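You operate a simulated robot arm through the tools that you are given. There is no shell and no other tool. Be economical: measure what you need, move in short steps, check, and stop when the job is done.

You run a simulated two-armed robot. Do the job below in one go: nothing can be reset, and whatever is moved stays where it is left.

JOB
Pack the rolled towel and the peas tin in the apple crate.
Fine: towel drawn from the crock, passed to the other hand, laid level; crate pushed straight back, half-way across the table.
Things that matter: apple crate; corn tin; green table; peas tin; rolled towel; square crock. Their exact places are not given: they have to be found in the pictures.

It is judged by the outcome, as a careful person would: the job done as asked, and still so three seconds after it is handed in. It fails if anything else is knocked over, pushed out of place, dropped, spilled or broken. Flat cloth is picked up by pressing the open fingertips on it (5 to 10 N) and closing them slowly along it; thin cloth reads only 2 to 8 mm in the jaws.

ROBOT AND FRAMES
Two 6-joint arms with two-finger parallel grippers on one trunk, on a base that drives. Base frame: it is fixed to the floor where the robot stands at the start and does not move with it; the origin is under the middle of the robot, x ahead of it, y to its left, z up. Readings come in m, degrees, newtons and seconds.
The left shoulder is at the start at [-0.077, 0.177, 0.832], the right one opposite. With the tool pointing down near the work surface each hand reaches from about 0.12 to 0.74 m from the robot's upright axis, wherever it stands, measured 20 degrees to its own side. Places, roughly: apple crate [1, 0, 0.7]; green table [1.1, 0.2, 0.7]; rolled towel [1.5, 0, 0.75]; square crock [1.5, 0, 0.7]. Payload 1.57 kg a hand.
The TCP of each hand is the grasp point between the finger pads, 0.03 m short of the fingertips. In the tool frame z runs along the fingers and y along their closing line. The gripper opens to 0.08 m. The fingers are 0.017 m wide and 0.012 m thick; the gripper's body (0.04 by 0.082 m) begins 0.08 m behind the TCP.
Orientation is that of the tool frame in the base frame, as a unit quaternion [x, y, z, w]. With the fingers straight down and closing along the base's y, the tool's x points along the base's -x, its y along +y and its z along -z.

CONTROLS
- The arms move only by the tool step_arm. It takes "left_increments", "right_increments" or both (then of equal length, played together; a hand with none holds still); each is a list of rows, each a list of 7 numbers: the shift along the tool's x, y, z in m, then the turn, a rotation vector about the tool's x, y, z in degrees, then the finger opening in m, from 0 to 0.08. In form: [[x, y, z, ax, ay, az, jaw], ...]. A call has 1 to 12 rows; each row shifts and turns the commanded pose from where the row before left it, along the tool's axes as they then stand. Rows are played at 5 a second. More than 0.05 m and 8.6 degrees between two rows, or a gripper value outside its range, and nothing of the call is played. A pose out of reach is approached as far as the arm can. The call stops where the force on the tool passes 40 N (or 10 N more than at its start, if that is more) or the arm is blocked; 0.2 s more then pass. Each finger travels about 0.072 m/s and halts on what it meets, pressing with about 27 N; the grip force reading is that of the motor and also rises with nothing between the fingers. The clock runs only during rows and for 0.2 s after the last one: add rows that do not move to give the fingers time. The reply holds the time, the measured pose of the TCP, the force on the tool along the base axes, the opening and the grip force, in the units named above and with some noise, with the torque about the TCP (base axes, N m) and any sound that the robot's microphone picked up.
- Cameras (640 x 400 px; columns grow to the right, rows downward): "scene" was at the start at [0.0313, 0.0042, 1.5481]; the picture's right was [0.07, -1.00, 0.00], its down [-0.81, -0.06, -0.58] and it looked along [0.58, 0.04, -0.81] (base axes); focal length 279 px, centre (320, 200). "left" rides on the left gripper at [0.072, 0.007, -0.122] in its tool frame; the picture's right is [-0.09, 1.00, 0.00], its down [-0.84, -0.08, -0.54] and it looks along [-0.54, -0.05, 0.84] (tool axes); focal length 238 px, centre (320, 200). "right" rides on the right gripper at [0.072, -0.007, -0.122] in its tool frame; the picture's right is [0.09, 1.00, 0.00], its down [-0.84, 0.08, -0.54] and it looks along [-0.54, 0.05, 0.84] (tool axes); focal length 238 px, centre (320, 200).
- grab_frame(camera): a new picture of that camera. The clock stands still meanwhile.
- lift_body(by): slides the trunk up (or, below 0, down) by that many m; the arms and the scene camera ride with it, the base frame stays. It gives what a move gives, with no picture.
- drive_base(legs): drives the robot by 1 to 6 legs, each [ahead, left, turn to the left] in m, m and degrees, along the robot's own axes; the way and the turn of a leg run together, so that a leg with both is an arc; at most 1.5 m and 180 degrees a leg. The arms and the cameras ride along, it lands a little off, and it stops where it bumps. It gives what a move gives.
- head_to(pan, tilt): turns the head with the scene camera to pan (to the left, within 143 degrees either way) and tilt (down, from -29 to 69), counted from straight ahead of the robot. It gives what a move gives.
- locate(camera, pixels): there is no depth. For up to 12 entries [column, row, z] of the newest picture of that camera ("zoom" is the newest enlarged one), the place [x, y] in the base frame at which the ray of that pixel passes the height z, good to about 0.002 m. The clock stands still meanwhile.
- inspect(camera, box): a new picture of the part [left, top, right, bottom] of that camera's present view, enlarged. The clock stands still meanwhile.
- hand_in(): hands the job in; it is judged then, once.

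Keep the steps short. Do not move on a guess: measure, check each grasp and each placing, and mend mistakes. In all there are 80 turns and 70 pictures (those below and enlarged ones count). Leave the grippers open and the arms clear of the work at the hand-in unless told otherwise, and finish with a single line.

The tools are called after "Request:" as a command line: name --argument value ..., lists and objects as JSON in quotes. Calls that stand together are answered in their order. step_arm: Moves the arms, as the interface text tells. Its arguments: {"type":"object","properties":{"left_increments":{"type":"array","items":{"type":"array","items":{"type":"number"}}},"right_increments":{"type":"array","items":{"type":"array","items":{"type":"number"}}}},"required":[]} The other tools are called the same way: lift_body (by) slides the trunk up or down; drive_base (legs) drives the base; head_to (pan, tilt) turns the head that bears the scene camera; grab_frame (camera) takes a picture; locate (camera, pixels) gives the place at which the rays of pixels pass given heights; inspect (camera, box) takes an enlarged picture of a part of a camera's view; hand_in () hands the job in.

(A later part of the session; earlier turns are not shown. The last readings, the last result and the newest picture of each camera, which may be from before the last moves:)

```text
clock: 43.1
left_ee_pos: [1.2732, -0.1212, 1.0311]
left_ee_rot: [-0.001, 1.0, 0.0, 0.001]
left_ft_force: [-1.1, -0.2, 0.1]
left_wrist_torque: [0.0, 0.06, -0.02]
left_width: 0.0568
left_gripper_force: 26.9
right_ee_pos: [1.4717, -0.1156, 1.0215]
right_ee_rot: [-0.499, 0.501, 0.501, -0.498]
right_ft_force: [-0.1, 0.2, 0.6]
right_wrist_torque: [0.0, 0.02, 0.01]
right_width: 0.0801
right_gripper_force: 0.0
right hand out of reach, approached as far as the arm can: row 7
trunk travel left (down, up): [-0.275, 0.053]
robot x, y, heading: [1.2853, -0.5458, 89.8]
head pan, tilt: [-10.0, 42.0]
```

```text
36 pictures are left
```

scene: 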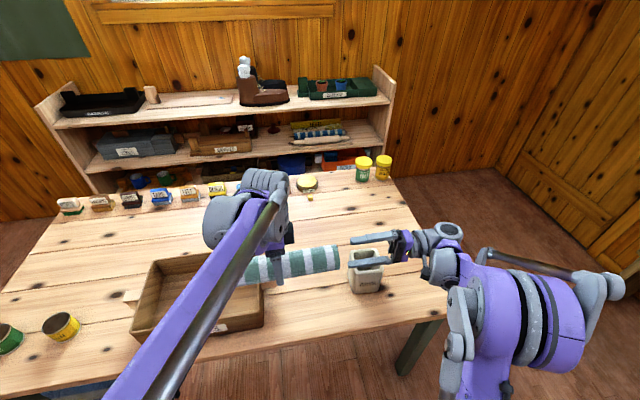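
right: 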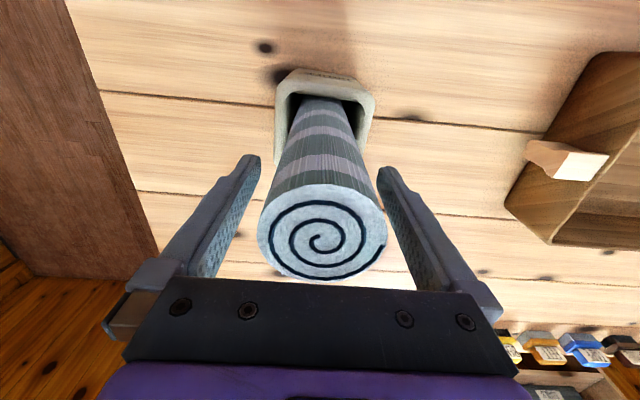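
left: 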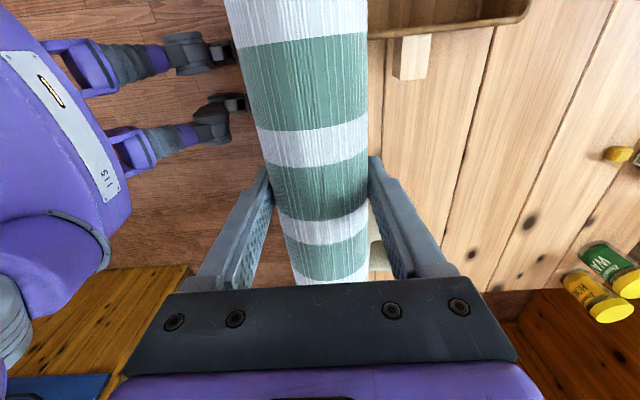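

The handover is good: the left hand alone holds the towel and the forces are back to zero. I'll carry it above the crate to (1.0225, 0.06), keeping the height.

Request:
step_arm --left_increments '[[0.0313, 0.0226, 0, 0, 0, 0, 0.035], [0.0313, 0.0226, 0, 0, 0, 0, 0.035], [0.0313, 0.0226, 0, 0, 0, 0, 0.035], [0.0313, 0.0226, 0, 0, 0, 0, 0.035], [0.0313, 0.0226, 0, 0, 0, 0, 0.035], [0.0313, 0.0226, 0, 0, 0, 0, 0.035], [0.0313, 0.0226, 0, 0, 0, 0, 0.035], [0.0313, 0.0226, 0, 0, 0, 0, 0.035], [0, 0, 0, 0, 0, 0, 0.035]]'

Request:
grab_frame --camera "scene"

Request:
grab_frame --camera "left"

```text
clock: 45.1
left_ee_pos: [1.0221, 0.0605, 1.0337]
left_ee_rot: [0.001, 1.0, 0.0, 0.0]
left_ft_force: [0.2, 0.4, -1.0]
left_wrist_torque: [0.0, 0.02, -0.05]
left_width: 0.0566
left_gripper_force: 26.9
right_ee_pos: [1.4713, -0.1157, 1.0209]
right_ee_rot: [-0.498, 0.501, 0.502, -0.499]
right_ft_force: [0.8, 0.1, -0.2]
right_wrist_torque: [0.01, -0.03, -0.03]
right_width: 0.0797
right_gripper_force: 0.1
trunk travel left (down, up): [-0.275, 0.053]
robot x, y, heading: [1.288, -0.5454, 90.0]
head pan, tilt: [-10.0, 42.0]
```

```text
35 pictures are left
```

scene: 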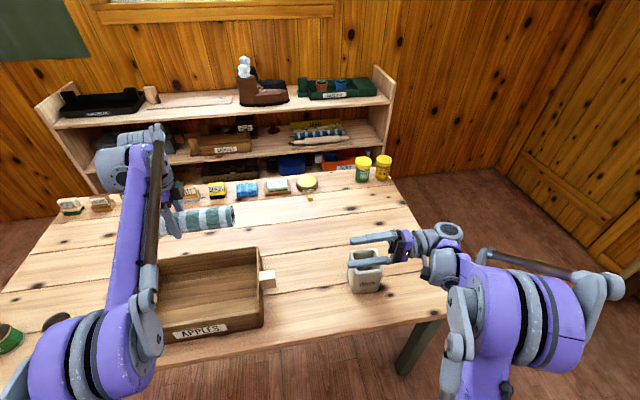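

```text
34 pictures are left
```

left: 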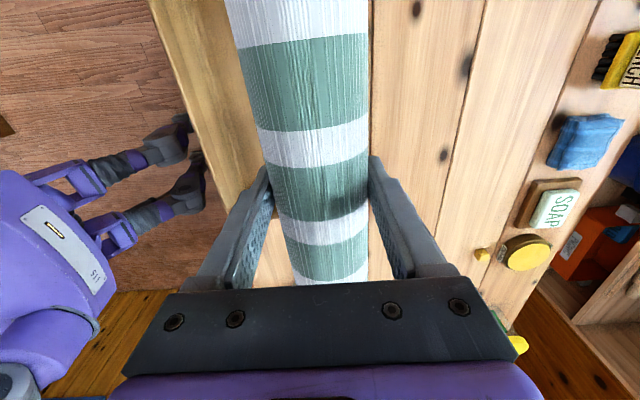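

Request:
locate --camera "left" --pixels '[[200, 100, 0.7], [380, 100, 0.7], [250, 150, 0.7], [440, 150, 0.7], [400, 50, 0.7], [160, 20, 0.7]]'

Request:
inspect --camera "scene" --box '[90, 180, 330, 350]'

```text
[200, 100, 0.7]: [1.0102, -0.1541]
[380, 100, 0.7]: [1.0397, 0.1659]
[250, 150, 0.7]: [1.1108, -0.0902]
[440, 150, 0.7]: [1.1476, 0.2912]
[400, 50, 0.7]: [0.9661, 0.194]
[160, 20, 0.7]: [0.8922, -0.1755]
```

```text
2.35 times, centred on (210, 265) of scene
```

zoom: 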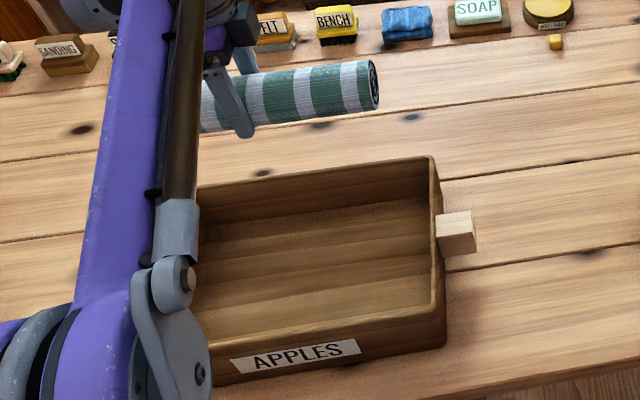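

Request:
locate --camera "zoom" --pixels '[[432, 157, 0.8], [443, 313, 0.8], [445, 347, 0.7], [200, 186, 0.8], [427, 232, 0.71], [425, 200, 0.71], [432, 305, 0.71], [375, 85, 1.025], [260, 345, 0.8]]'

```text
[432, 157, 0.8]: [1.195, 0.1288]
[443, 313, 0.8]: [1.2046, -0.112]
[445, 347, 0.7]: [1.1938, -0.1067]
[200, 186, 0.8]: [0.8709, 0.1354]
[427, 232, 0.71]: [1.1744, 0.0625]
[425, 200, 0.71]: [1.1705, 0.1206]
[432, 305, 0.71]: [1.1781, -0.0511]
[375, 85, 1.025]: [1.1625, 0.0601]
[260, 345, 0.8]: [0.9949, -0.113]
```

The towel's right end is at (1.1625, 0.060), so it lies along x with no skew and fits inside the crate. I'll lower it 0.25 m.

Request:
step_arm --left_increments '[[0, 0, 0.035, 0, 0, 0, 0.035], [0, 0, 0.035, 0, 0, 0, 0.035], [0, 0, 0.035, 0, 0, 0, 0.035], [0, 0, 0.035, 0, 0, 0, 0.035], [0, 0, 0.035, 0, 0, 0, 0.035], [0, 0, 0.03, 0, 0, 0, 0.035], [0, 0, 0.025, 0, 0, 0, 0.035], [0, 0, 0.02, 0, 0, 0, 0.035], [0, 0, 0, 0, 0, 0, 0.035]]'

Request:
inspect --camera "scene" --box '[90, 180, 330, 350]'

Request:
grab_frame --camera "left"

```text
clock: 47.1
left_ee_pos: [1.0213, 0.0613, 0.7815]
left_ee_rot: [0.0, 1.0, 0.0, -0.001]
left_ft_force: [0.0, -0.6, 0.4]
left_wrist_torque: [-0.01, 0.01, 0.01]
left_width: 0.0565
left_gripper_force: 26.9
right_ee_pos: [1.4693, -0.1148, 1.0204]
right_ee_rot: [-0.498, 0.502, 0.502, -0.498]
right_ft_force: [0.0, -0.1, -0.4]
right_wrist_torque: [0.0, -0.02, 0.04]
right_width: 0.0799
right_gripper_force: 0.0
trunk travel left (down, up): [-0.275, 0.053]
robot x, y, heading: [1.2862, -0.5477, 89.7]
head pan, tilt: [-10.0, 42.0]
```

```text
2.35 times, centred on (210, 265) of scene
```

zoom: 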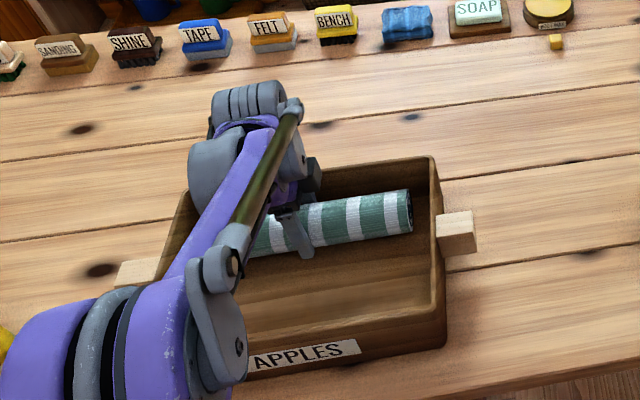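

```text
31 pictures are left
```

left: 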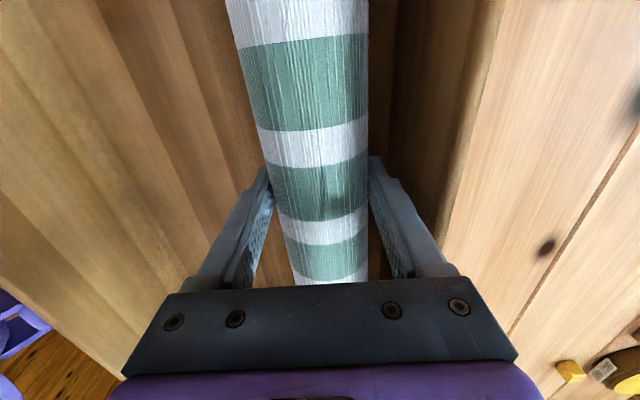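

The towel is inside and level. I'll lower slowly in 5 mm steps until it touches the floor of the crate.

Request:
step_arm --left_increments '[[0, 0, 0.008, 0, 0, 0, 0.035], [0, 0, 0.006, 0, 0, 0, 0.035], [0, 0, 0.005, 0, 0, 0, 0.035], [0, 0, 0.004, 0, 0, 0, 0.035], [0, 0, 0, 0, 0, 0, 0.035]]'

```text
clock: 48.1
left_ee_pos: [1.0218, 0.0624, 0.767]
left_ee_rot: [0.001, 1.0, 0.002, -0.001]
left_ft_force: [1.0, -2.3, 29.0]
left_wrist_torque: [-0.06, 0.07, 0.06]
left_width: 0.0568
left_gripper_force: 27.6
right_ee_pos: [1.4722, -0.1161, 1.0232]
right_ee_rot: [-0.499, 0.501, 0.502, -0.497]
right_ft_force: [0.1, 0.0, -0.6]
right_wrist_torque: [0.03, -0.01, 0.0]
right_width: 0.08
right_gripper_force: 0.0
trunk travel left (down, up): [-0.275, 0.053]
robot x, y, heading: [1.2872, -0.547, 90.1]
head pan, tilt: [-10.0, 42.0]
stopped in row 4 (left hand): the force on the tool passed its limit at 44 N (the readings are from after the stop); the commanded pose is now the measured one
```

It touched the floor (force 29 N at TCP z 0.767). I'll ease up 2 mm, open just enough, and rise.

Request:
step_arm --left_increments '[[0, 0, -0.002, 0, 0, 0, 0.035], [0, 0, 0, 0, 0, 0, 0.06], [0, 0, 0, 0, 0, 0, 0.066], [0, 0, 0, 0, 0, 0, 0.072], [0, 0, -0.015, 0, 0, 0, 0.072], [0, 0, -0.03, 0, 0, 0, 0.072], [0, 0, -0.04, 0, 0, 0, 0.072], [0, 0, -0.04, 0, 0, 0, 0.08], [0, 0, -0.04, 0, 0, 0, 0.08], [0, 0, -0.04, 0, 0, 0, 0.08], [0, 0, -0.04, 0, 0, 0, 0.08]]'

Request:
grab_frame --camera "left"

Request:
inspect --camera "scene" --box '[0, 180, 330, 380]'

```text
clock: 50.5
left_ee_pos: [1.021, 0.0621, 1.013]
left_ee_rot: [0.0, 1.0, 0.001, 0.001]
left_ft_force: [-0.5, 0.4, 0.0]
left_wrist_torque: [0.0, 0.02, -0.01]
left_width: 0.0802
left_gripper_force: 0.1
right_ee_pos: [1.4706, -0.1147, 1.0217]
right_ee_rot: [-0.499, 0.501, 0.501, -0.499]
right_ft_force: [-0.1, -0.6, -0.2]
right_wrist_torque: [-0.02, -0.03, 0.0]
right_width: 0.0798
right_gripper_force: 0.1
trunk travel left (down, up): [-0.275, 0.053]
robot x, y, heading: [1.2845, -0.5491, 90.0]
head pan, tilt: [-10.0, 42.0]
```

```text
30 pictures are left
```

left: 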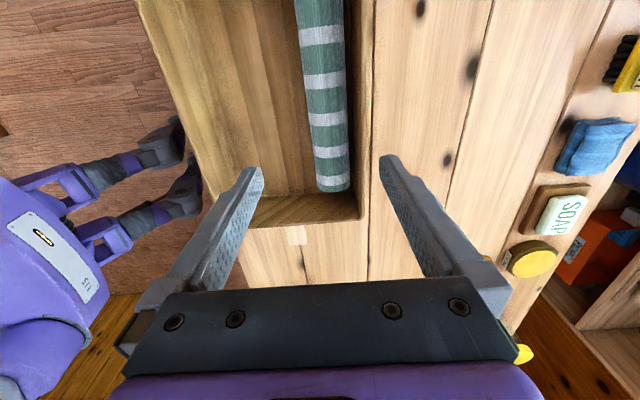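

```text
1.94 times, centred on (165, 280) of scene
```

zoom: 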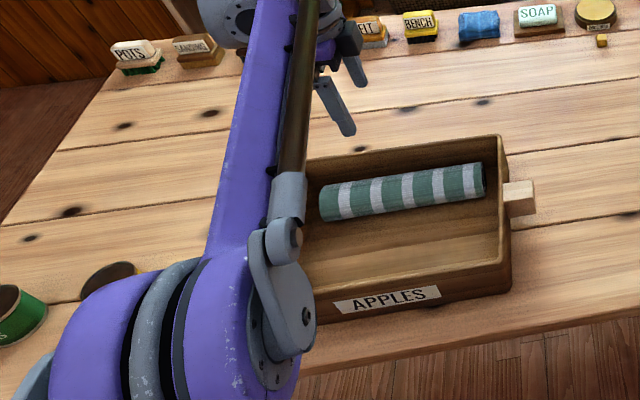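

The towel lies level in the rear half of the crate. I'll turn the right hand back to pointing down, and turn the left hand to close along x again, for the tin.

Request:
step_arm --right_increments '[[0, 0, 0, 8.18, 0, 0, 0.08], [0, 0, 0, 8.18, 0, 0, 0.08], [0, 0, 0, 8.18, 0, 0, 0.08], [0, 0, 0, 8.18, 0, 0, 0.08], [0, 0, 0, 8.18, 0, 0, 0.08], [0, 0, 0, 8.18, 0, 0, 0.08], [0, 0, 0, 8.18, 0, 0, 0.08], [0, 0, 0, 8.18, 0, 0, 0.08], [0, 0, 0, 8.18, 0, 0, 0.08], [0, 0, 0, 8.18, 0, 0, 0.08], [0, 0, 0, 8.18, 0, 0, 0.08], [0, 0, 0, 0, 0, 0, 0.08]]' --left_increments '[[0, 0, 0, 0, 0, -8.18, 0.08], [0, 0, 0, 0, 0, -8.18, 0.08], [0, 0, 0, 0, 0, -8.18, 0.08], [0, 0, 0, 0, 0, -8.18, 0.08], [0, 0, 0, 0, 0, -8.18, 0.08], [0, 0, 0, 0, 0, -8.18, 0.08], [0, 0, 0, 0, 0, -8.18, 0.08], [0, 0, 0, 0, 0, -8.18, 0.08], [0, 0, 0, 0, 0, -8.18, 0.08], [0, 0, 0, 0, 0, -8.18, 0.08], [0, 0, 0, 0, 0, -8.18, 0.08], [0, 0, 0, 0, 0, 0, 0.08]]'

Request:
step_arm --right_increments '[[0.03, 0.01, 0, 0, 0, 0, 0.08], [0.03, 0.01, -0.01, 0, 0, 0, 0.08], [0.03, 0.01, -0.01, 0, 0, 0, 0.08], [0.03, 0.01, -0.01, 0, 0, 0, 0.08]]' --left_increments '[[0.03, 0, -0.01, 0, 0, 0, 0.08], [0.03, 0, -0.01, 0, 0, 0, 0.08], [0.03, 0, -0.01, 0, 0, 0, 0.08], [0.03, 0, -0.01, 0, 0, 0, 0.08]]'

Request:
drive_base --legs '[[0, 0.56, 0]]'

Request:
grab_frame --camera "left"

Request:
grab_frame --camera "scene"

```text
clock: 53.1
left_ee_pos: [1.0217, 0.0609, 1.0102]
left_ee_rot: [0.708, -0.706, -0.001, -0.002]
left_ft_force: [0.0, -0.6, 0.9]
left_wrist_torque: [0.01, -0.01, -0.04]
left_width: 0.0801
left_gripper_force: 0.1
right_ee_pos: [1.4697, -0.1155, 1.0216]
right_ee_rot: [-0.705, 0.709, 0.0, 0.0]
right_ft_force: [-0.4, -0.3, 0.2]
right_wrist_torque: [0.0, 0.0, 0.04]
right_width: 0.0801
right_gripper_force: 0.0
trunk travel left (down, up): [-0.275, 0.053]
robot x, y, heading: [1.2867, -0.5494, 89.9]
head pan, tilt: [-10.0, 42.0]
```

```text
clock: 54.1
left_ee_pos: [1.021, -0.061, 1.0521]
left_ee_rot: [-0.707, 0.707, 0.001, 0.001]
left_ft_force: [0.0, -0.2, 0.3]
left_wrist_torque: [0.03, -0.01, -0.01]
left_width: 0.08
left_gripper_force: 0.2
right_ee_pos: [1.4288, -0.2398, 1.0507]
right_ee_rot: [-0.705, 0.709, 0.0, 0.001]
right_ft_force: [0.2, -1.3, -0.3]
right_wrist_torque: [0.03, -0.02, 0.02]
right_width: 0.0803
right_gripper_force: 0.0
trunk travel left (down, up): [-0.275, 0.053]
robot x, y, heading: [1.2871, -0.5479, 90.0]
head pan, tilt: [-10.0, 42.0]
```

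```text
clock: 59.5
left_ee_pos: [0.4718, -0.0527, 1.0518]
left_ee_rot: [-0.705, 0.709, 0.001, 0.001]
left_ft_force: [-0.8, -0.5, -0.2]
left_wrist_torque: [-0.03, -0.02, -0.02]
left_width: 0.0801
left_gripper_force: 0.1
right_ee_pos: [0.8785, -0.2341, 1.0514]
right_ee_rot: [-0.702, 0.712, 0.0, 0.0]
right_ft_force: [-0.5, -0.5, 0.5]
right_wrist_torque: [0.0, 0.0, -0.01]
right_width: 0.08
right_gripper_force: 0.0
trunk travel left (down, up): [-0.275, 0.053]
robot x, y, heading: [0.7328, -0.5457, 89.7]
head pan, tilt: [-10.0, 42.0]
```

```text
28 pictures are left
```

left: 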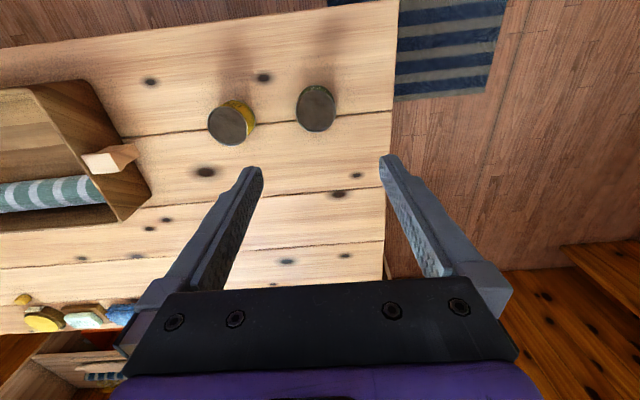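

```text
27 pictures are left
```

scene: 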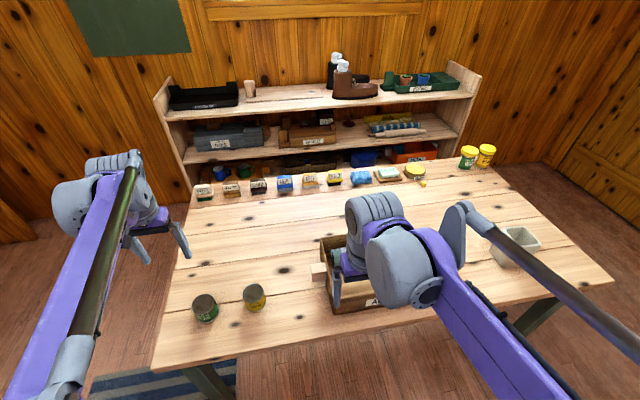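

Request:
inspect --camera "scene" --box '[170, 270, 290, 345]'

Request:
locate --camera "left" --pixels '[[315, 109, 0.76], [315, 109, 0.78], [315, 109, 0.8], [296, 109, 0.78], [335, 109, 0.78], [228, 126, 0.78], [295, 109, 0.76]]'

Request:
locate --camera "scene" --pixels '[[204, 301, 0.76], [204, 301, 0.78], [204, 301, 0.8]]'

```text
5.33 times, centred on (230, 308) of scene
```

zoom: 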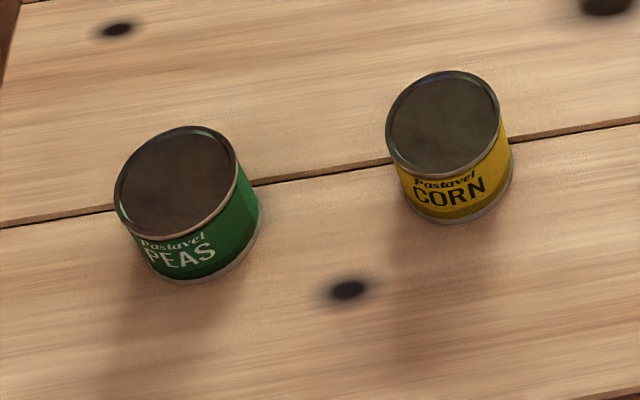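

```text
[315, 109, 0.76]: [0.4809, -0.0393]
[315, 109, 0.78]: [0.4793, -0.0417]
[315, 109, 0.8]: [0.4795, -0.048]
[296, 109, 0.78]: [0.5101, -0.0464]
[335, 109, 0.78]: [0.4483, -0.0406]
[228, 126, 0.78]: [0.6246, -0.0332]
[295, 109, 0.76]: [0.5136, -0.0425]
```

```text
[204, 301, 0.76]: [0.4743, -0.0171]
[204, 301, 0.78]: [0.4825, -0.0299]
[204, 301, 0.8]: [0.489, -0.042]
```

Triangulation puts the peas tin's top centre at about (0.480, −0.041, 0.78), with a diameter of about 0.062. I'll centre the left hand, go down 0.22 m, and check.

Request:
step_arm --left_increments '[[-0.012, -0.008, 0, 0, 0, 0, 0.08], [0, 0, 0.045, 0, 0, 0, 0.08], [0, 0, 0.045, 0, 0, 0, 0.08], [0, 0, 0.045, 0, 0, 0, 0.08], [0, 0, 0.045, 0, 0, 0, 0.08], [0, 0, 0.03, 0, 0, 0, 0.08], [0, 0, 0, 0, 0, 0, 0.08]]'

Request:
grab_frame --camera "left"

```text
clock: 61.1
left_ee_pos: [0.4799, -0.041, 0.8415]
left_ee_rot: [-0.705, 0.71, 0.0, 0.001]
left_ft_force: [-0.2, -0.8, 0.4]
left_wrist_torque: [-0.02, -0.01, -0.02]
left_width: 0.0801
left_gripper_force: 0.0
right_ee_pos: [0.8782, -0.2347, 1.0506]
right_ee_rot: [-0.702, 0.712, 0.001, 0.0]
right_ft_force: [0.1, 0.2, -0.1]
right_wrist_torque: [0.0, 0.04, -0.03]
right_width: 0.0801
right_gripper_force: 0.0
trunk travel left (down, up): [-0.275, 0.053]
robot x, y, heading: [0.7332, -0.5425, 89.5]
head pan, tilt: [-10.0, 42.0]
```

```text
25 pictures are left
```

left: 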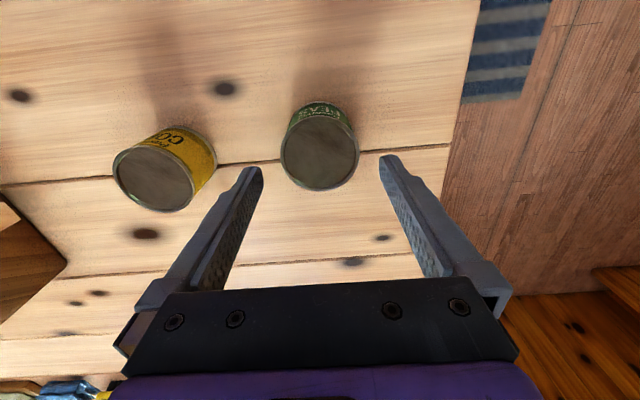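

Request:
locate --camera "left" --pixels '[[319, 150, 0.78], [319, 150, 0.77], [280, 150, 0.78], [359, 150, 0.78], [319, 118, 0.78], [319, 188, 0.78]]'

```text
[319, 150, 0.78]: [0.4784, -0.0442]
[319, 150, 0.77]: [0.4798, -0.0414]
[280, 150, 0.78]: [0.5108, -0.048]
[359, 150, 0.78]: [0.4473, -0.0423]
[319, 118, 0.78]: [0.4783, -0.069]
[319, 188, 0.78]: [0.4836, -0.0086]
```

The tin is centred at (0.479, −0.041), under the hand. I'll go down 0.092 m and close.

Request:
step_arm --left_increments '[[0, 0, 0.03, 0, 0, 0, 0.08], [0, 0, 0.03, 0, 0, 0, 0.08], [0, 0, 0.02, 0, 0, 0, 0.08], [0, 0, 0.012, 0, 0, 0, 0.08], [0, 0, 0, 0, 0, 0, 0.08], [0, 0, 0, 0, 0, 0, 0.07], [0, 0, 0, 0, 0, 0, 0.062], [0, 0, 0, 0, 0, 0, 0.05], [0, 0, 0, 0, 0, 0, 0.04], [0, 0, 0, 0, 0, 0, 0.04]]'

```text
clock: 63.3
left_ee_pos: [0.4804, -0.0414, 0.7504]
left_ee_rot: [-0.703, 0.711, 0.001, 0.0]
left_ft_force: [2.1, 0.2, 2.8]
left_wrist_torque: [0.03, -0.25, -0.02]
left_width: 0.0647
left_gripper_force: 26.9
right_ee_pos: [0.8786, -0.235, 1.0505]
right_ee_rot: [-0.702, 0.712, 0.0, 0.0]
right_ft_force: [0.2, -0.5, -0.4]
right_wrist_torque: [-0.01, 0.01, 0.01]
right_width: 0.08
right_gripper_force: 0.2
trunk travel left (down, up): [-0.275, 0.053]
robot x, y, heading: [0.7338, -0.5428, 89.8]
head pan, tilt: [-10.0, 42.0]
```

The tin is held (0.0647 m, 27 N). I'll lift it 0.2 m, then drive 0.30 m right so that I stand in front of the crate.

Request:
step_arm --left_increments '[[0, 0, -0.02, 0, 0, 0, 0.04], [0, 0, -0.03, 0, 0, 0, 0.04], [0, 0, -0.04, 0, 0, 0, 0.04], [0, 0, -0.04, 0, 0, 0, 0.04], [0, 0, -0.04, 0, 0, 0, 0.04], [0, 0, -0.04, 0, 0, 0, 0.04]]'

Request:
drive_base --legs '[[0, -0.3, 0]]'

Request:
grab_frame --camera "scene"

Request:
grab_frame --camera "left"

```text
clock: 64.7
left_ee_pos: [0.4783, -0.0419, 0.9608]
left_ee_rot: [-0.705, 0.71, 0.001, 0.0]
left_ft_force: [-0.2, -0.6, -1.9]
left_wrist_torque: [0.03, 0.03, -0.04]
left_width: 0.0647
left_gripper_force: 27.6
right_ee_pos: [0.8782, -0.2343, 1.0515]
right_ee_rot: [-0.702, 0.712, 0.0, 0.0]
right_ft_force: [-0.2, -0.1, -0.5]
right_wrist_torque: [0.01, 0.02, 0.01]
right_width: 0.0799
right_gripper_force: 0.1
trunk travel left (down, up): [-0.275, 0.053]
robot x, y, heading: [0.7386, -0.545, 89.3]
head pan, tilt: [-10.0, 42.0]
```

```text
clock: 67.9
left_ee_pos: [0.7759, -0.0426, 0.9618]
left_ee_rot: [-0.705, 0.709, 0.001, 0.001]
left_ft_force: [1.1, 0.3, -2.9]
left_wrist_torque: [0.01, 0.02, -0.03]
left_width: 0.0644
left_gripper_force: 26.9
right_ee_pos: [1.1763, -0.2365, 1.0509]
right_ee_rot: [-0.703, 0.711, 0.0, -0.001]
right_ft_force: [-0.2, 0.1, 0.2]
right_wrist_torque: [0.01, -0.01, 0.01]
right_width: 0.0799
right_gripper_force: 0.0
trunk travel left (down, up): [-0.275, 0.053]
robot x, y, heading: [1.0306, -0.5439, 89.5]
head pan, tilt: [-10.0, 42.0]
```

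```text
24 pictures are left
```

scene: 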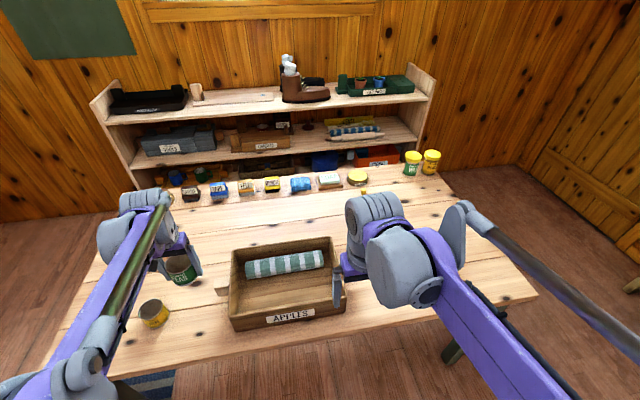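

```text
23 pictures are left
```

left: 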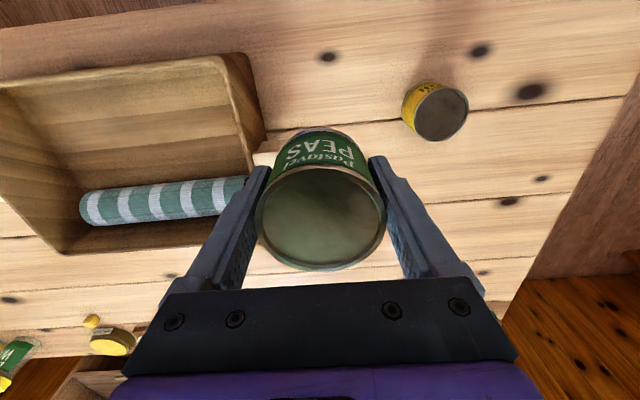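

The tin is firmly held. I'll move it 0.204 m to +x, above the front part of the crate.

Request:
step_arm --left_increments '[[0, -0.041, 0, 0, 0, 0, 0.04], [0, -0.041, 0, 0, 0, 0, 0.04], [0, -0.041, 0, 0, 0, 0, 0.04], [0, -0.041, 0, 0, 0, 0, 0.04], [0, -0.04, 0, 0, 0, 0, 0.04], [0, 0, 0, 0, 0, 0, 0.04]]'

Request:
grab_frame --camera "left"

Request:
inspect --camera "scene" --box '[160, 200, 400, 360]'

```text
clock: 69.3
left_ee_pos: [0.9797, -0.0475, 0.9596]
left_ee_rot: [-0.704, 0.71, 0.002, 0.001]
left_ft_force: [0.2, -0.7, -2.0]
left_wrist_torque: [-0.02, -0.03, 0.02]
left_width: 0.065
left_gripper_force: 26.6
right_ee_pos: [1.1739, -0.2368, 1.0507]
right_ee_rot: [-0.702, 0.712, 0.0, 0.0]
right_ft_force: [0.0, 0.1, -0.4]
right_wrist_torque: [0.0, 0.03, -0.04]
right_width: 0.0801
right_gripper_force: 0.0
trunk travel left (down, up): [-0.275, 0.053]
robot x, y, heading: [1.0284, -0.5446, 89.5]
head pan, tilt: [-10.0, 42.0]
```

```text
22 pictures are left
```

left: 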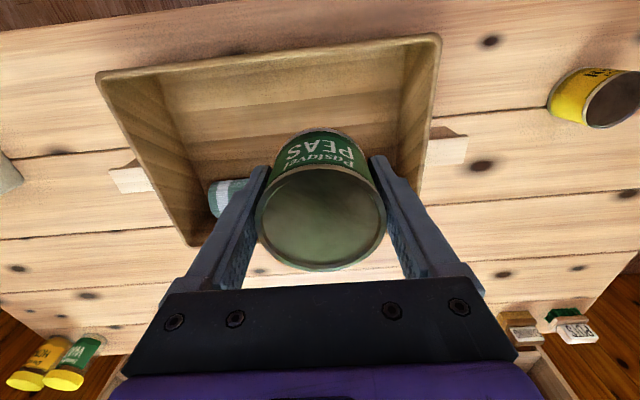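

```text
2.50 times, centred on (280, 280) of scene
```

zoom: 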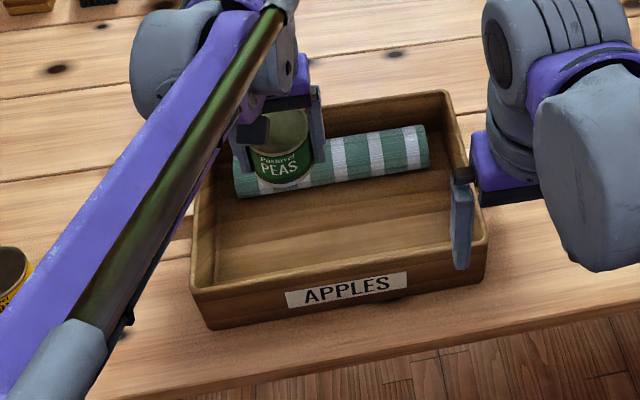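

Request:
locate --camera "zoom" --pixels '[[193, 293, 0.82], [487, 243, 0.82], [445, 92, 0.82], [200, 280, 0.82], [210, 328, 0.7], [485, 280, 0.7], [340, 173, 0.76], [340, 185, 0.74], [430, 150, 0.76], [236, 185, 0.76], [340, 275, 0.73]]'

```text
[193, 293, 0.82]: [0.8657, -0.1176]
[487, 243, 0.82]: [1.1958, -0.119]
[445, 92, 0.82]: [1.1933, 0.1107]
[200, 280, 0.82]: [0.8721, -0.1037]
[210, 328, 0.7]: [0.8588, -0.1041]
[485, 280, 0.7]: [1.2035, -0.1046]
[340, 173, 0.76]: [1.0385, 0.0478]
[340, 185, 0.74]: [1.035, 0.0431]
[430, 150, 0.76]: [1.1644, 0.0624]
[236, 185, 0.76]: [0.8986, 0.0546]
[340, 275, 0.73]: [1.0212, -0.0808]
```

There is room: the crate's inner front is at y −0.092 and the towel's front edge is near 0.03. I'll lower the tin 0.15 m, then slowly to contact.

Request:
step_arm --left_increments '[[-0.003, 0, 0.04, 0, 0, 0, 0.04], [0, 0, 0.04, 0, 0, 0, 0.04], [0, 0, 0.04, 0, 0, 0, 0.04], [0, 0, 0.03, 0, 0, 0, 0.04], [0, 0, 0.008, 0, 0, 0, 0.04], [0, 0, 0.006, 0, 0, 0, 0.04], [0, 0, 0.004, 0, 0, 0, 0.04], [0, 0, 0.004, 0, 0, 0, 0.04], [0, 0, 0.004, 0, 0, 0, 0.04], [0, 0, 0.004, 0, 0, 0, 0.04], [0, 0, 0, 0, 0, 0, 0.04]]'

```text
clock: 71.7
left_ee_pos: [0.981, -0.0417, 0.7808]
left_ee_rot: [-0.705, 0.709, 0.001, 0.001]
left_ft_force: [0.7, -0.5, -2.5]
left_wrist_torque: [-0.03, 0.0, -0.03]
left_width: 0.0648
left_gripper_force: 26.7
right_ee_pos: [1.176, -0.235, 1.051]
right_ee_rot: [-0.703, 0.712, 0.0, 0.0]
right_ft_force: [0.3, -0.2, 1.5]
right_wrist_torque: [-0.01, 0.01, 0.0]
right_width: 0.08
right_gripper_force: 0.1
trunk travel left (down, up): [-0.275, 0.053]
robot x, y, heading: [1.0315, -0.5485, 89.7]
head pan, tilt: [-10.0, 42.0]
```

No contact yet at z 0.781. Continuing in 3 mm steps.

Request:
step_arm --left_increments '[[0, 0, 0.003, 0, 0, 0, 0.04], [0, 0, 0.003, 0, 0, 0, 0.04], [0, 0, 0.003, 0, 0, 0, 0.04], [0, 0, 0.003, 0, 0, 0, 0.04], [0, 0, 0.003, 0, 0, 0, 0.04], [0, 0, 0, 0, 0, 0, 0.04]]'

```text
clock: 73.1
left_ee_pos: [0.98, -0.0417, 0.7661]
left_ee_rot: [-0.705, 0.71, 0.001, 0.001]
left_ft_force: [0.1, 0.9, -2.7]
left_wrist_torque: [-0.01, 0.02, -0.02]
left_width: 0.0648
left_gripper_force: 26.6
right_ee_pos: [1.176, -0.2372, 1.0509]
right_ee_rot: [-0.702, 0.712, 0.0, 0.0]
right_ft_force: [1.1, 0.4, -1.3]
right_wrist_torque: [0.01, 0.0, 0.0]
right_width: 0.08
right_gripper_force: 0.0
trunk travel left (down, up): [-0.275, 0.053]
robot x, y, heading: [1.0306, -0.5491, 89.8]
head pan, tilt: [-10.0, 42.0]
```

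Request:
step_arm --left_increments '[[0, 0, 0.002, 0, 0, 0, 0.04], [0, 0, 0.002, 0, 0, 0, 0.04], [0, 0, 0.002, 0, 0, 0, 0.04], [0, 0, 0.002, 0, 0, 0, 0.04], [0, 0, 0, 0, 0, 0, 0.04]]'

```text
clock: 74.3
left_ee_pos: [0.9802, -0.0435, 0.7581]
left_ee_rot: [-0.705, 0.709, 0.0, 0.001]
left_ft_force: [0.0, -0.2, -2.0]
left_wrist_torque: [0.02, 0.03, 0.04]
left_width: 0.0648
left_gripper_force: 27.4
right_ee_pos: [1.1747, -0.2372, 1.0517]
right_ee_rot: [-0.703, 0.711, 0.0, 0.0]
right_ft_force: [0.3, -0.1, -0.4]
right_wrist_torque: [0.0, 0.03, -0.02]
right_width: 0.08
right_gripper_force: 0.2
trunk travel left (down, up): [-0.275, 0.053]
robot x, y, heading: [1.033, -0.5474, 89.5]
head pan, tilt: [-10.0, 42.0]
```

Request:
step_arm --left_increments '[[0, 0, 0.002, 0, 0, 0, 0.04], [0, 0, 0.002, 0, 0, 0, 0.04], [0, 0, 0.0015, 0, 0, 0, 0.04], [0, 0, 0, 0, 0, 0, 0.04]]'

Request:
inspect --camera "scene" --box '[160, 200, 400, 360]'

```text
clock: 74.9
left_ee_pos: [0.9795, -0.043, 0.7564]
left_ee_rot: [-0.705, 0.709, 0.001, 0.002]
left_ft_force: [-0.4, 0.2, 27.2]
left_wrist_torque: [-0.23, -0.29, 0.07]
left_width: 0.0648
left_gripper_force: 26.8
right_ee_pos: [1.1752, -0.2375, 1.0518]
right_ee_rot: [-0.703, 0.711, 0.0, 0.0]
right_ft_force: [0.5, -0.2, 0.7]
right_wrist_torque: [0.0, -0.02, -0.02]
right_width: 0.0803
right_gripper_force: 0.1
trunk travel left (down, up): [-0.275, 0.053]
robot x, y, heading: [1.0319, -0.5493, 89.5]
head pan, tilt: [-10.0, 42.0]
stopped in row 3 (left hand): the force on the tool passed its limit at 44 N (the readings are from after the stop); the commanded pose is now the measured one
```

```text
2.50 times, centred on (280, 280) of scene
```

zoom: 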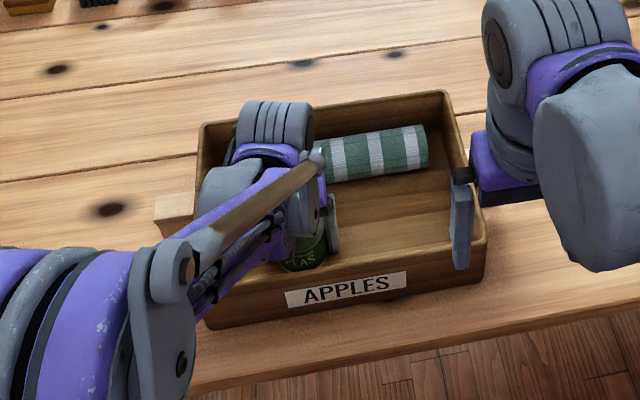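

The tin touched the floor (27 N at TCP z 0.756). I'll ease up, open, and raise the hand clear.

Request:
step_arm --left_increments '[[0, 0, -0.001, 0, 0, 0, 0.04], [0, 0, 0, 0, 0, 0, 0.066], [0, 0, 0, 0, 0, 0, 0.072], [0, 0, 0, 0, 0, 0, 0.08], [0, 0, -0.015, 0, 0, 0, 0.08], [0, 0, -0.03, 0, 0, 0, 0.08], [0, 0, -0.04, 0, 0, 0, 0.08], [0, 0, -0.04, 0, 0, 0, 0.08], [0, 0, -0.04, 0, 0, 0, 0.08], [0, 0, -0.04, 0, 0, 0, 0.08]]'

Request:
step_arm --left_increments '[[0.045, 0.01, 0, 0, 0, 0, 0.08], [0.045, 0.01, 0, 0, 0, 0, 0.08], [0.045, 0.01, 0, 0, 0, 0, 0.04], [0.045, 0.01, 0, 0, 0, 0, 0.0], [0.02, 0.02, 0, 0, 0, 0, 0]]' --right_increments '[[0.01, 0, 0, 0, 0, 0, 0.08], [0.01, 0, 0, 0, 0, 0, 0.06], [0, 0, 0, 0, 0, 0, 0.03], [0, 0, 0, 0, 0, 0, 0.0], [0, 0, 0, 0, 0, 0, 0]]'

Request:
head_to --pan 0 --tilt 45

Request:
grab_frame --camera "scene"

```text
clock: 77.1
left_ee_pos: [0.9799, -0.0404, 0.9589]
left_ee_rot: [-0.705, 0.71, 0.001, 0.002]
left_ft_force: [0.4, 0.3, -0.4]
left_wrist_torque: [0.01, 0.0, -0.02]
left_width: 0.0804
left_gripper_force: 0.0
right_ee_pos: [1.1765, -0.2363, 1.0511]
right_ee_rot: [-0.703, 0.711, 0.0, 0.0]
right_ft_force: [0.6, -0.2, -0.5]
right_wrist_torque: [0.0, 0.03, 0.01]
right_width: 0.0798
right_gripper_force: 0.1
trunk travel left (down, up): [-0.275, 0.053]
robot x, y, heading: [1.0312, -0.5455, 89.6]
head pan, tilt: [-10.0, 42.0]
```

```text
clock: 78.3
left_ee_pos: [0.9182, -0.24, 0.9581]
left_ee_rot: [-0.704, 0.71, 0.001, 0.001]
left_ft_force: [-0.3, 0.0, -0.6]
left_wrist_torque: [-0.03, 0.02, -0.01]
left_width: 0.0
left_gripper_force: 17.3
right_ee_pos: [1.1733, -0.2554, 1.0507]
right_ee_rot: [-0.701, 0.713, 0.0, 0.0]
right_ft_force: [-0.3, 0.0, 0.8]
right_wrist_torque: [-0.03, 0.01, -0.01]
right_width: 0.0001
right_gripper_force: 21.2
trunk travel left (down, up): [-0.275, 0.053]
robot x, y, heading: [1.0295, -0.5494, 89.4]
head pan, tilt: [-10.0, 42.0]
```

```text
clock: 79.1
left_ee_pos: [0.9182, -0.2393, 0.9592]
left_ee_rot: [-0.704, 0.71, 0.001, 0.001]
left_ft_force: [-0.4, -0.5, 0.2]
left_wrist_torque: [0.0, 0.0, 0.0]
left_width: 0.0
left_gripper_force: 20.8
right_ee_pos: [1.1742, -0.257, 1.0502]
right_ee_rot: [-0.703, 0.711, 0.0, 0.001]
right_ft_force: [0.6, 0.1, 0.7]
right_wrist_torque: [-0.01, 0.02, 0.01]
right_width: 0.0001
right_gripper_force: 21.8
trunk travel left (down, up): [-0.275, 0.053]
robot x, y, heading: [1.0313, -0.5473, 89.5]
head pan, tilt: [0.0, 45.0]
```

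```text
19 pictures are left
```

scene: 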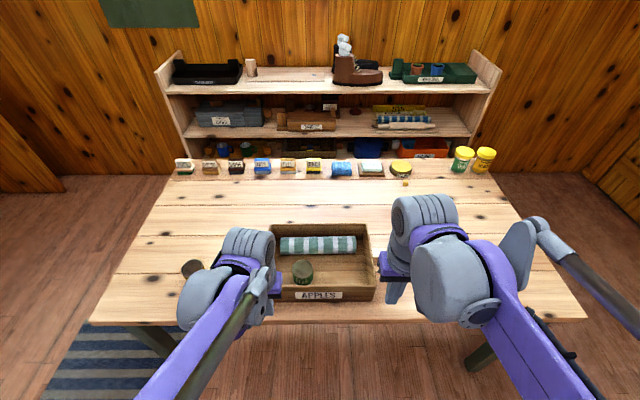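

Both are in the crate. Now I'll measure the far table edge for the half-way line.

Request:
inspect --camera "scene" --box '[160, 130, 500, 230]'

Request:
inspect --camera "scene" --box '[220, 210, 420, 335]'

Request:
locate --camera "scene" --pixels '[[172, 175, 0.7], [250, 173, 0.7], [325, 171, 0.7], [430, 170, 0.7], [250, 323, 0.7], [450, 321, 0.7], [94, 324, 0.7], [587, 318, 0.7], [500, 170, 0.7]]'

```text
1.88 times, centred on (330, 180) of scene
```

zoom: 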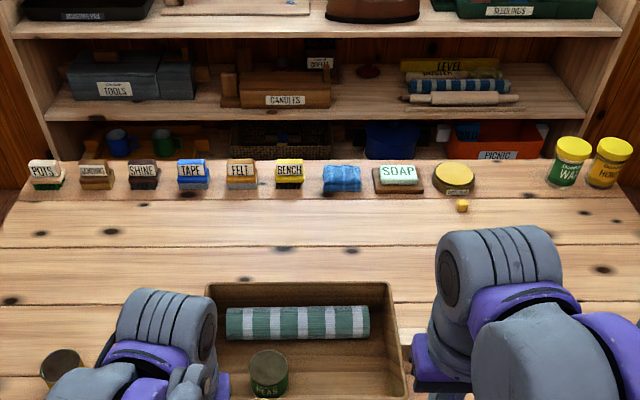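

```text
3.20 times, centred on (320, 272) of scene
```

zoom: 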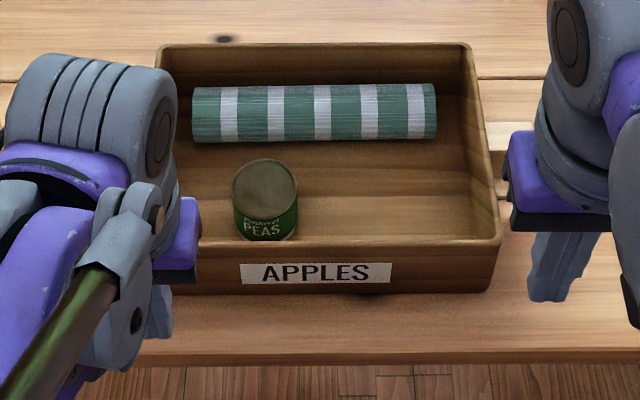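

```text
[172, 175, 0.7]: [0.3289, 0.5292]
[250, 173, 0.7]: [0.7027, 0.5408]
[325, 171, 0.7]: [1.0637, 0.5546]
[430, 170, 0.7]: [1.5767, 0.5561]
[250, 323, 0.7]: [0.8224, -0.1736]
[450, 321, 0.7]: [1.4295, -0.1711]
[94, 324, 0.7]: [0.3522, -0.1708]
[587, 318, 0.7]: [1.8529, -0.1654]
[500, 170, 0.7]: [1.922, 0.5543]
```

Request:
locate --camera "scene" --pixels '[[220, 161, 0.7], [325, 158, 0.7], [325, 159, 0.7], [325, 160, 0.7], [420, 158, 0.7]]'

Request:
inspect --camera "scene" --box '[280, 135, 380, 190]'

```text
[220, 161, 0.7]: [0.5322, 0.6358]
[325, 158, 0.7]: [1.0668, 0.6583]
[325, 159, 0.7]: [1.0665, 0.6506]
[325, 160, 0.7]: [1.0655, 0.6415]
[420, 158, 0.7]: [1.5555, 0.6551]
```

```text
6.40 times, centred on (330, 162) of scene
```

zoom: 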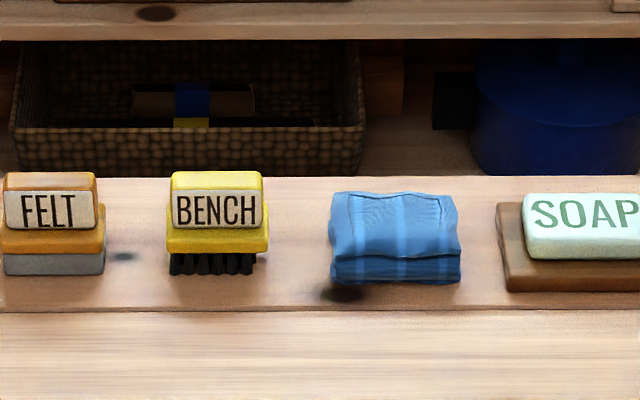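

The far edge is at y ≈ 0.655 and the near edge at −0.172, so the midline is y ≈ 0.241. The crate's front is at y ≈ −0.104 and its centre ≈ 0.017, so it needs about 0.225 m of push. I'll bring both closed hands down in front of the front wall at x 0.925 and 1.135, y −0.15.

Request:
step_arm --left_increments '[[-0.03, -0.0023, 0, 0, 0, 0, 0], [-0.03, -0.0023, 0, 0, 0, 0, 0], [-0.0293, -0.0023, 0, 0, 0, 0, 0], [0, 0, 0.027, 0, 0, 0, 0], [0, 0, 0.027, 0, 0, 0, 0], [0, 0, 0.027, 0, 0, 0, 0], [0, 0, 0.027, 0, 0, 0, 0], [0, 0, 0.027, 0, 0, 0, 0], [0, 0, 0.027, 0, 0, 0, 0], [0, 0, 0.027, 0, 0, 0, 0], [0, 0, 0.025, 0, 0, 0, 0], [0, 0, 0, 0, 0, 0, 0]]' --right_increments '[[-0.0357, 0.013, 0, 0, 0, 0, 0], [-0.0357, 0.013, 0, 0, 0, 0, 0], [-0.0357, 0.013, 0, 0, 0, 0, 0], [0, 0, 0.038, 0, 0, 0, 0], [0, 0, 0.038, 0, 0, 0, 0], [0, 0, 0.038, 0, 0, 0, 0], [0, 0, 0.038, 0, 0, 0, 0], [0, 0, 0.038, 0, 0, 0, 0], [0, 0, 0.038, 0, 0, 0, 0], [0, 0, 0.038, 0, 0, 0, 0], [0, 0, 0.039, 0, 0, 0, 0], [0, 0, 0, 0, 0, 0, 0]]'

Request:
grab_frame --camera "scene"

```text
clock: 81.5
left_ee_pos: [0.9253, -0.1514, 0.7495]
left_ee_rot: [-0.705, 0.709, 0.001, 0.001]
left_ft_force: [-1.3, 0.2, 4.8]
left_wrist_torque: [-0.04, 0.05, -0.01]
left_width: 0.0002
left_gripper_force: 21.0
right_ee_pos: [1.1369, -0.1475, 0.7502]
right_ee_rot: [-0.702, 0.712, -0.001, 0.001]
right_ft_force: [-1.0, 2.5, 19.3]
right_wrist_torque: [0.06, 0.04, -0.05]
right_width: 0.0001
right_gripper_force: 21.4
trunk travel left (down, up): [-0.275, 0.053]
robot x, y, heading: [1.0295, -0.5461, 89.4]
head pan, tilt: [0.0, 45.0]
stopped in row 12 (right hand): the force on the tool passed its limit at 76 N (the readings are from after the stop); the commanded pose is now the measured one
```

```text
15 pictures are left
```

scene: 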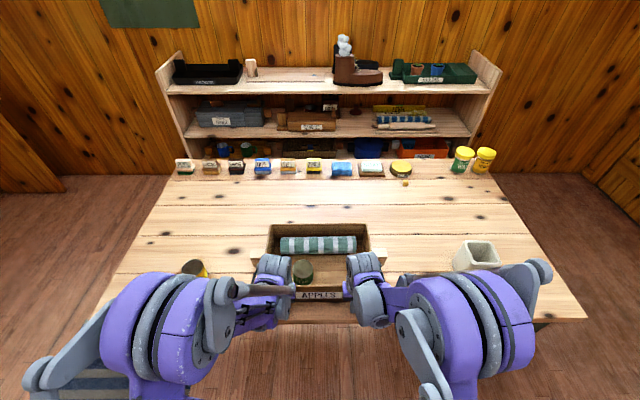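

The fingertips touched the table, so the surface is at z ≈ 0.72, not 0.70. I'll raise both hands 12 mm and re-measure the edges and crate at the right height.

Request:
step_arm --left_increments '[[0, 0, -0.012, 0, 0, 0, 0], [0, 0, 0, 0, 0, 0, 0]]' --right_increments '[[0.003, 0, -0.012, 0, 0, 0, 0], [0, 0, 0, 0, 0, 0, 0]]'

Request:
locate --camera "scene" --pixels '[[325, 158.4, 0.72], [220, 160, 0.72], [450, 321, 0.72], [94, 324, 0.72], [267, 226, 0.82], [371, 226, 0.82], [371, 226, 0.81], [320, 300, 0.72], [320, 292, 0.82]]'

Request:
inspect --camera "scene" --box '[240, 210, 400, 330]'

```text
clock: 82.1
left_ee_pos: [0.9268, -0.151, 0.7601]
left_ee_rot: [-0.705, 0.71, 0.001, 0.001]
left_ft_force: [-0.5, -0.8, -0.8]
left_wrist_torque: [-0.05, 0.02, 0.01]
left_width: 0.0
left_gripper_force: 21.0
right_ee_pos: [1.1356, -0.1506, 0.7592]
right_ee_rot: [-0.702, 0.712, -0.001, -0.001]
right_ft_force: [0.1, -0.6, 0.9]
right_wrist_torque: [0.0, -0.02, -0.02]
right_width: 0.0001
right_gripper_force: 21.4
trunk travel left (down, up): [-0.275, 0.053]
robot x, y, heading: [1.034, -0.5477, 89.6]
head pan, tilt: [0.0, 45.0]
```

```text
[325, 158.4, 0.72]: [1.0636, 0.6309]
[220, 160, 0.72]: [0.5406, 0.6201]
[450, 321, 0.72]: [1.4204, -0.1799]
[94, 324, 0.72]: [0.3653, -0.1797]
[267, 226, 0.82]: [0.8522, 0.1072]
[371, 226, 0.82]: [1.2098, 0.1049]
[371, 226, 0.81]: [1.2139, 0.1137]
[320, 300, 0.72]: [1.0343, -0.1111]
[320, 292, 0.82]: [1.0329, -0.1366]
```

```text
3.33 times, centred on (320, 270) of scene
```

zoom: 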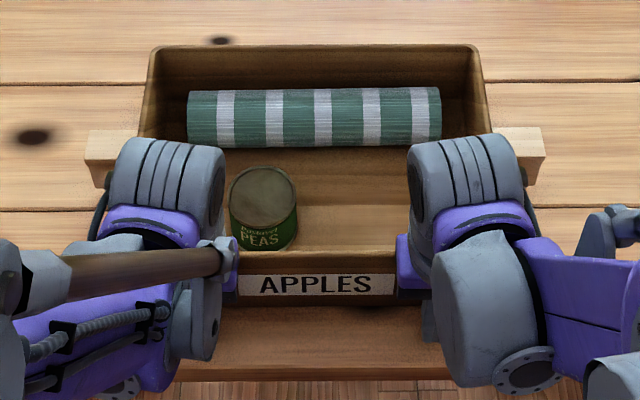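

Request:
locate --camera "zoom" --pixels '[[330, 306, 0.72], [330, 256, 0.8], [330, 256, 0.82], [330, 249, 0.82], [330, 44, 0.8], [330, 44, 0.82], [330, 44, 0.83], [330, 381, 0.72]]'

```text
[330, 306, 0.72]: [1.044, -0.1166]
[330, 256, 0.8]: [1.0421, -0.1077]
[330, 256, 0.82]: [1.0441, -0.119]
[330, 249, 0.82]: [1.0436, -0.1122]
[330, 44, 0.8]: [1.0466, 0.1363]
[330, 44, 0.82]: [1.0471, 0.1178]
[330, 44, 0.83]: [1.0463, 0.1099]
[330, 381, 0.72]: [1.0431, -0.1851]
```

With z = 0.72 the table spans y −0.183 to 0.631, midline 0.224. The crate's front is at −0.116 and its centre ≈ 0.003, so the push is about 0.22 m, ending with the hands at y ≈ 0.095. First 0.12 m, slowly.

Request:
step_arm --left_increments '[[-0.01, 0.0001, 0, 0, 0, 0, 0], [-0.01, 0.0001, 0, 0, 0, 0, 0], [-0.005, 0.0001, 0, 0, 0, 0, 0], [-0.005, 0.0001, 0, 0, 0, 0, 0], [-0.008, 0.0001, 0, 0, 0, 0, 0], [-0.01, 0.0001, 0, 0, 0, 0, 0], [-0.012, 0.0001, 0, 0, 0, 0, 0], [-0.012, 0.0001, 0, 0, 0, 0, 0], [-0.012, 0.0001, 0, 0, 0, 0, 0], [-0.012, 0.0001, 0, 0, 0, 0, 0], [-0.01, 0.0001, 0, 0, 0, 0, 0], [-0.006, 0.0001, 0, 0, 0, 0, 0]]' --right_increments '[[-0.01, 0.00015, 0, 0, 0, 0, 0], [-0.01, 0.00015, 0, 0, 0, 0, 0], [-0.005, 0.0001, 0, 0, 0, 0, 0], [-0.005, 0.0001, 0, 0, 0, 0, 0], [-0.008, 0.0001, 0, 0, 0, 0, 0], [-0.01, 0.00015, 0, 0, 0, 0, 0], [-0.012, 0.00015, 0, 0, 0, 0, 0], [-0.012, 0.00015, 0, 0, 0, 0, 0], [-0.012, 0.00015, 0, 0, 0, 0, 0], [-0.012, 0.00015, 0, 0, 0, 0, 0], [-0.01, 0.00015, 0, 0, 0, 0, 0], [-0.006, 0.0001, 0, 0, 0, 0, 0]]'

Request:
inspect --camera "scene" --box '[200, 160, 440, 330]'

```text
clock: 84.7
left_ee_pos: [0.9258, -0.0377, 0.761]
left_ee_rot: [-0.705, 0.709, 0.001, 0.002]
left_ft_force: [-1.1, -1.9, 0.0]
left_wrist_torque: [0.05, 0.02, 0.02]
left_width: 0.0
left_gripper_force: 21.0
right_ee_pos: [1.1364, -0.0377, 0.7612]
right_ee_rot: [-0.702, 0.712, -0.001, -0.001]
right_ft_force: [0.1, -1.8, -0.5]
right_wrist_torque: [0.08, -0.02, 0.05]
right_width: 0.0002
right_gripper_force: 21.4
trunk travel left (down, up): [-0.275, 0.053]
robot x, y, heading: [1.0312, -0.5469, 89.5]
head pan, tilt: [0.0, 45.0]
```

```text
2.35 times, centred on (320, 245) of scene
```

zoom: 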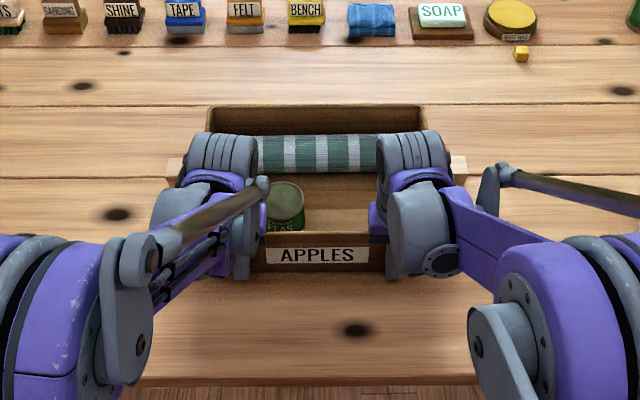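

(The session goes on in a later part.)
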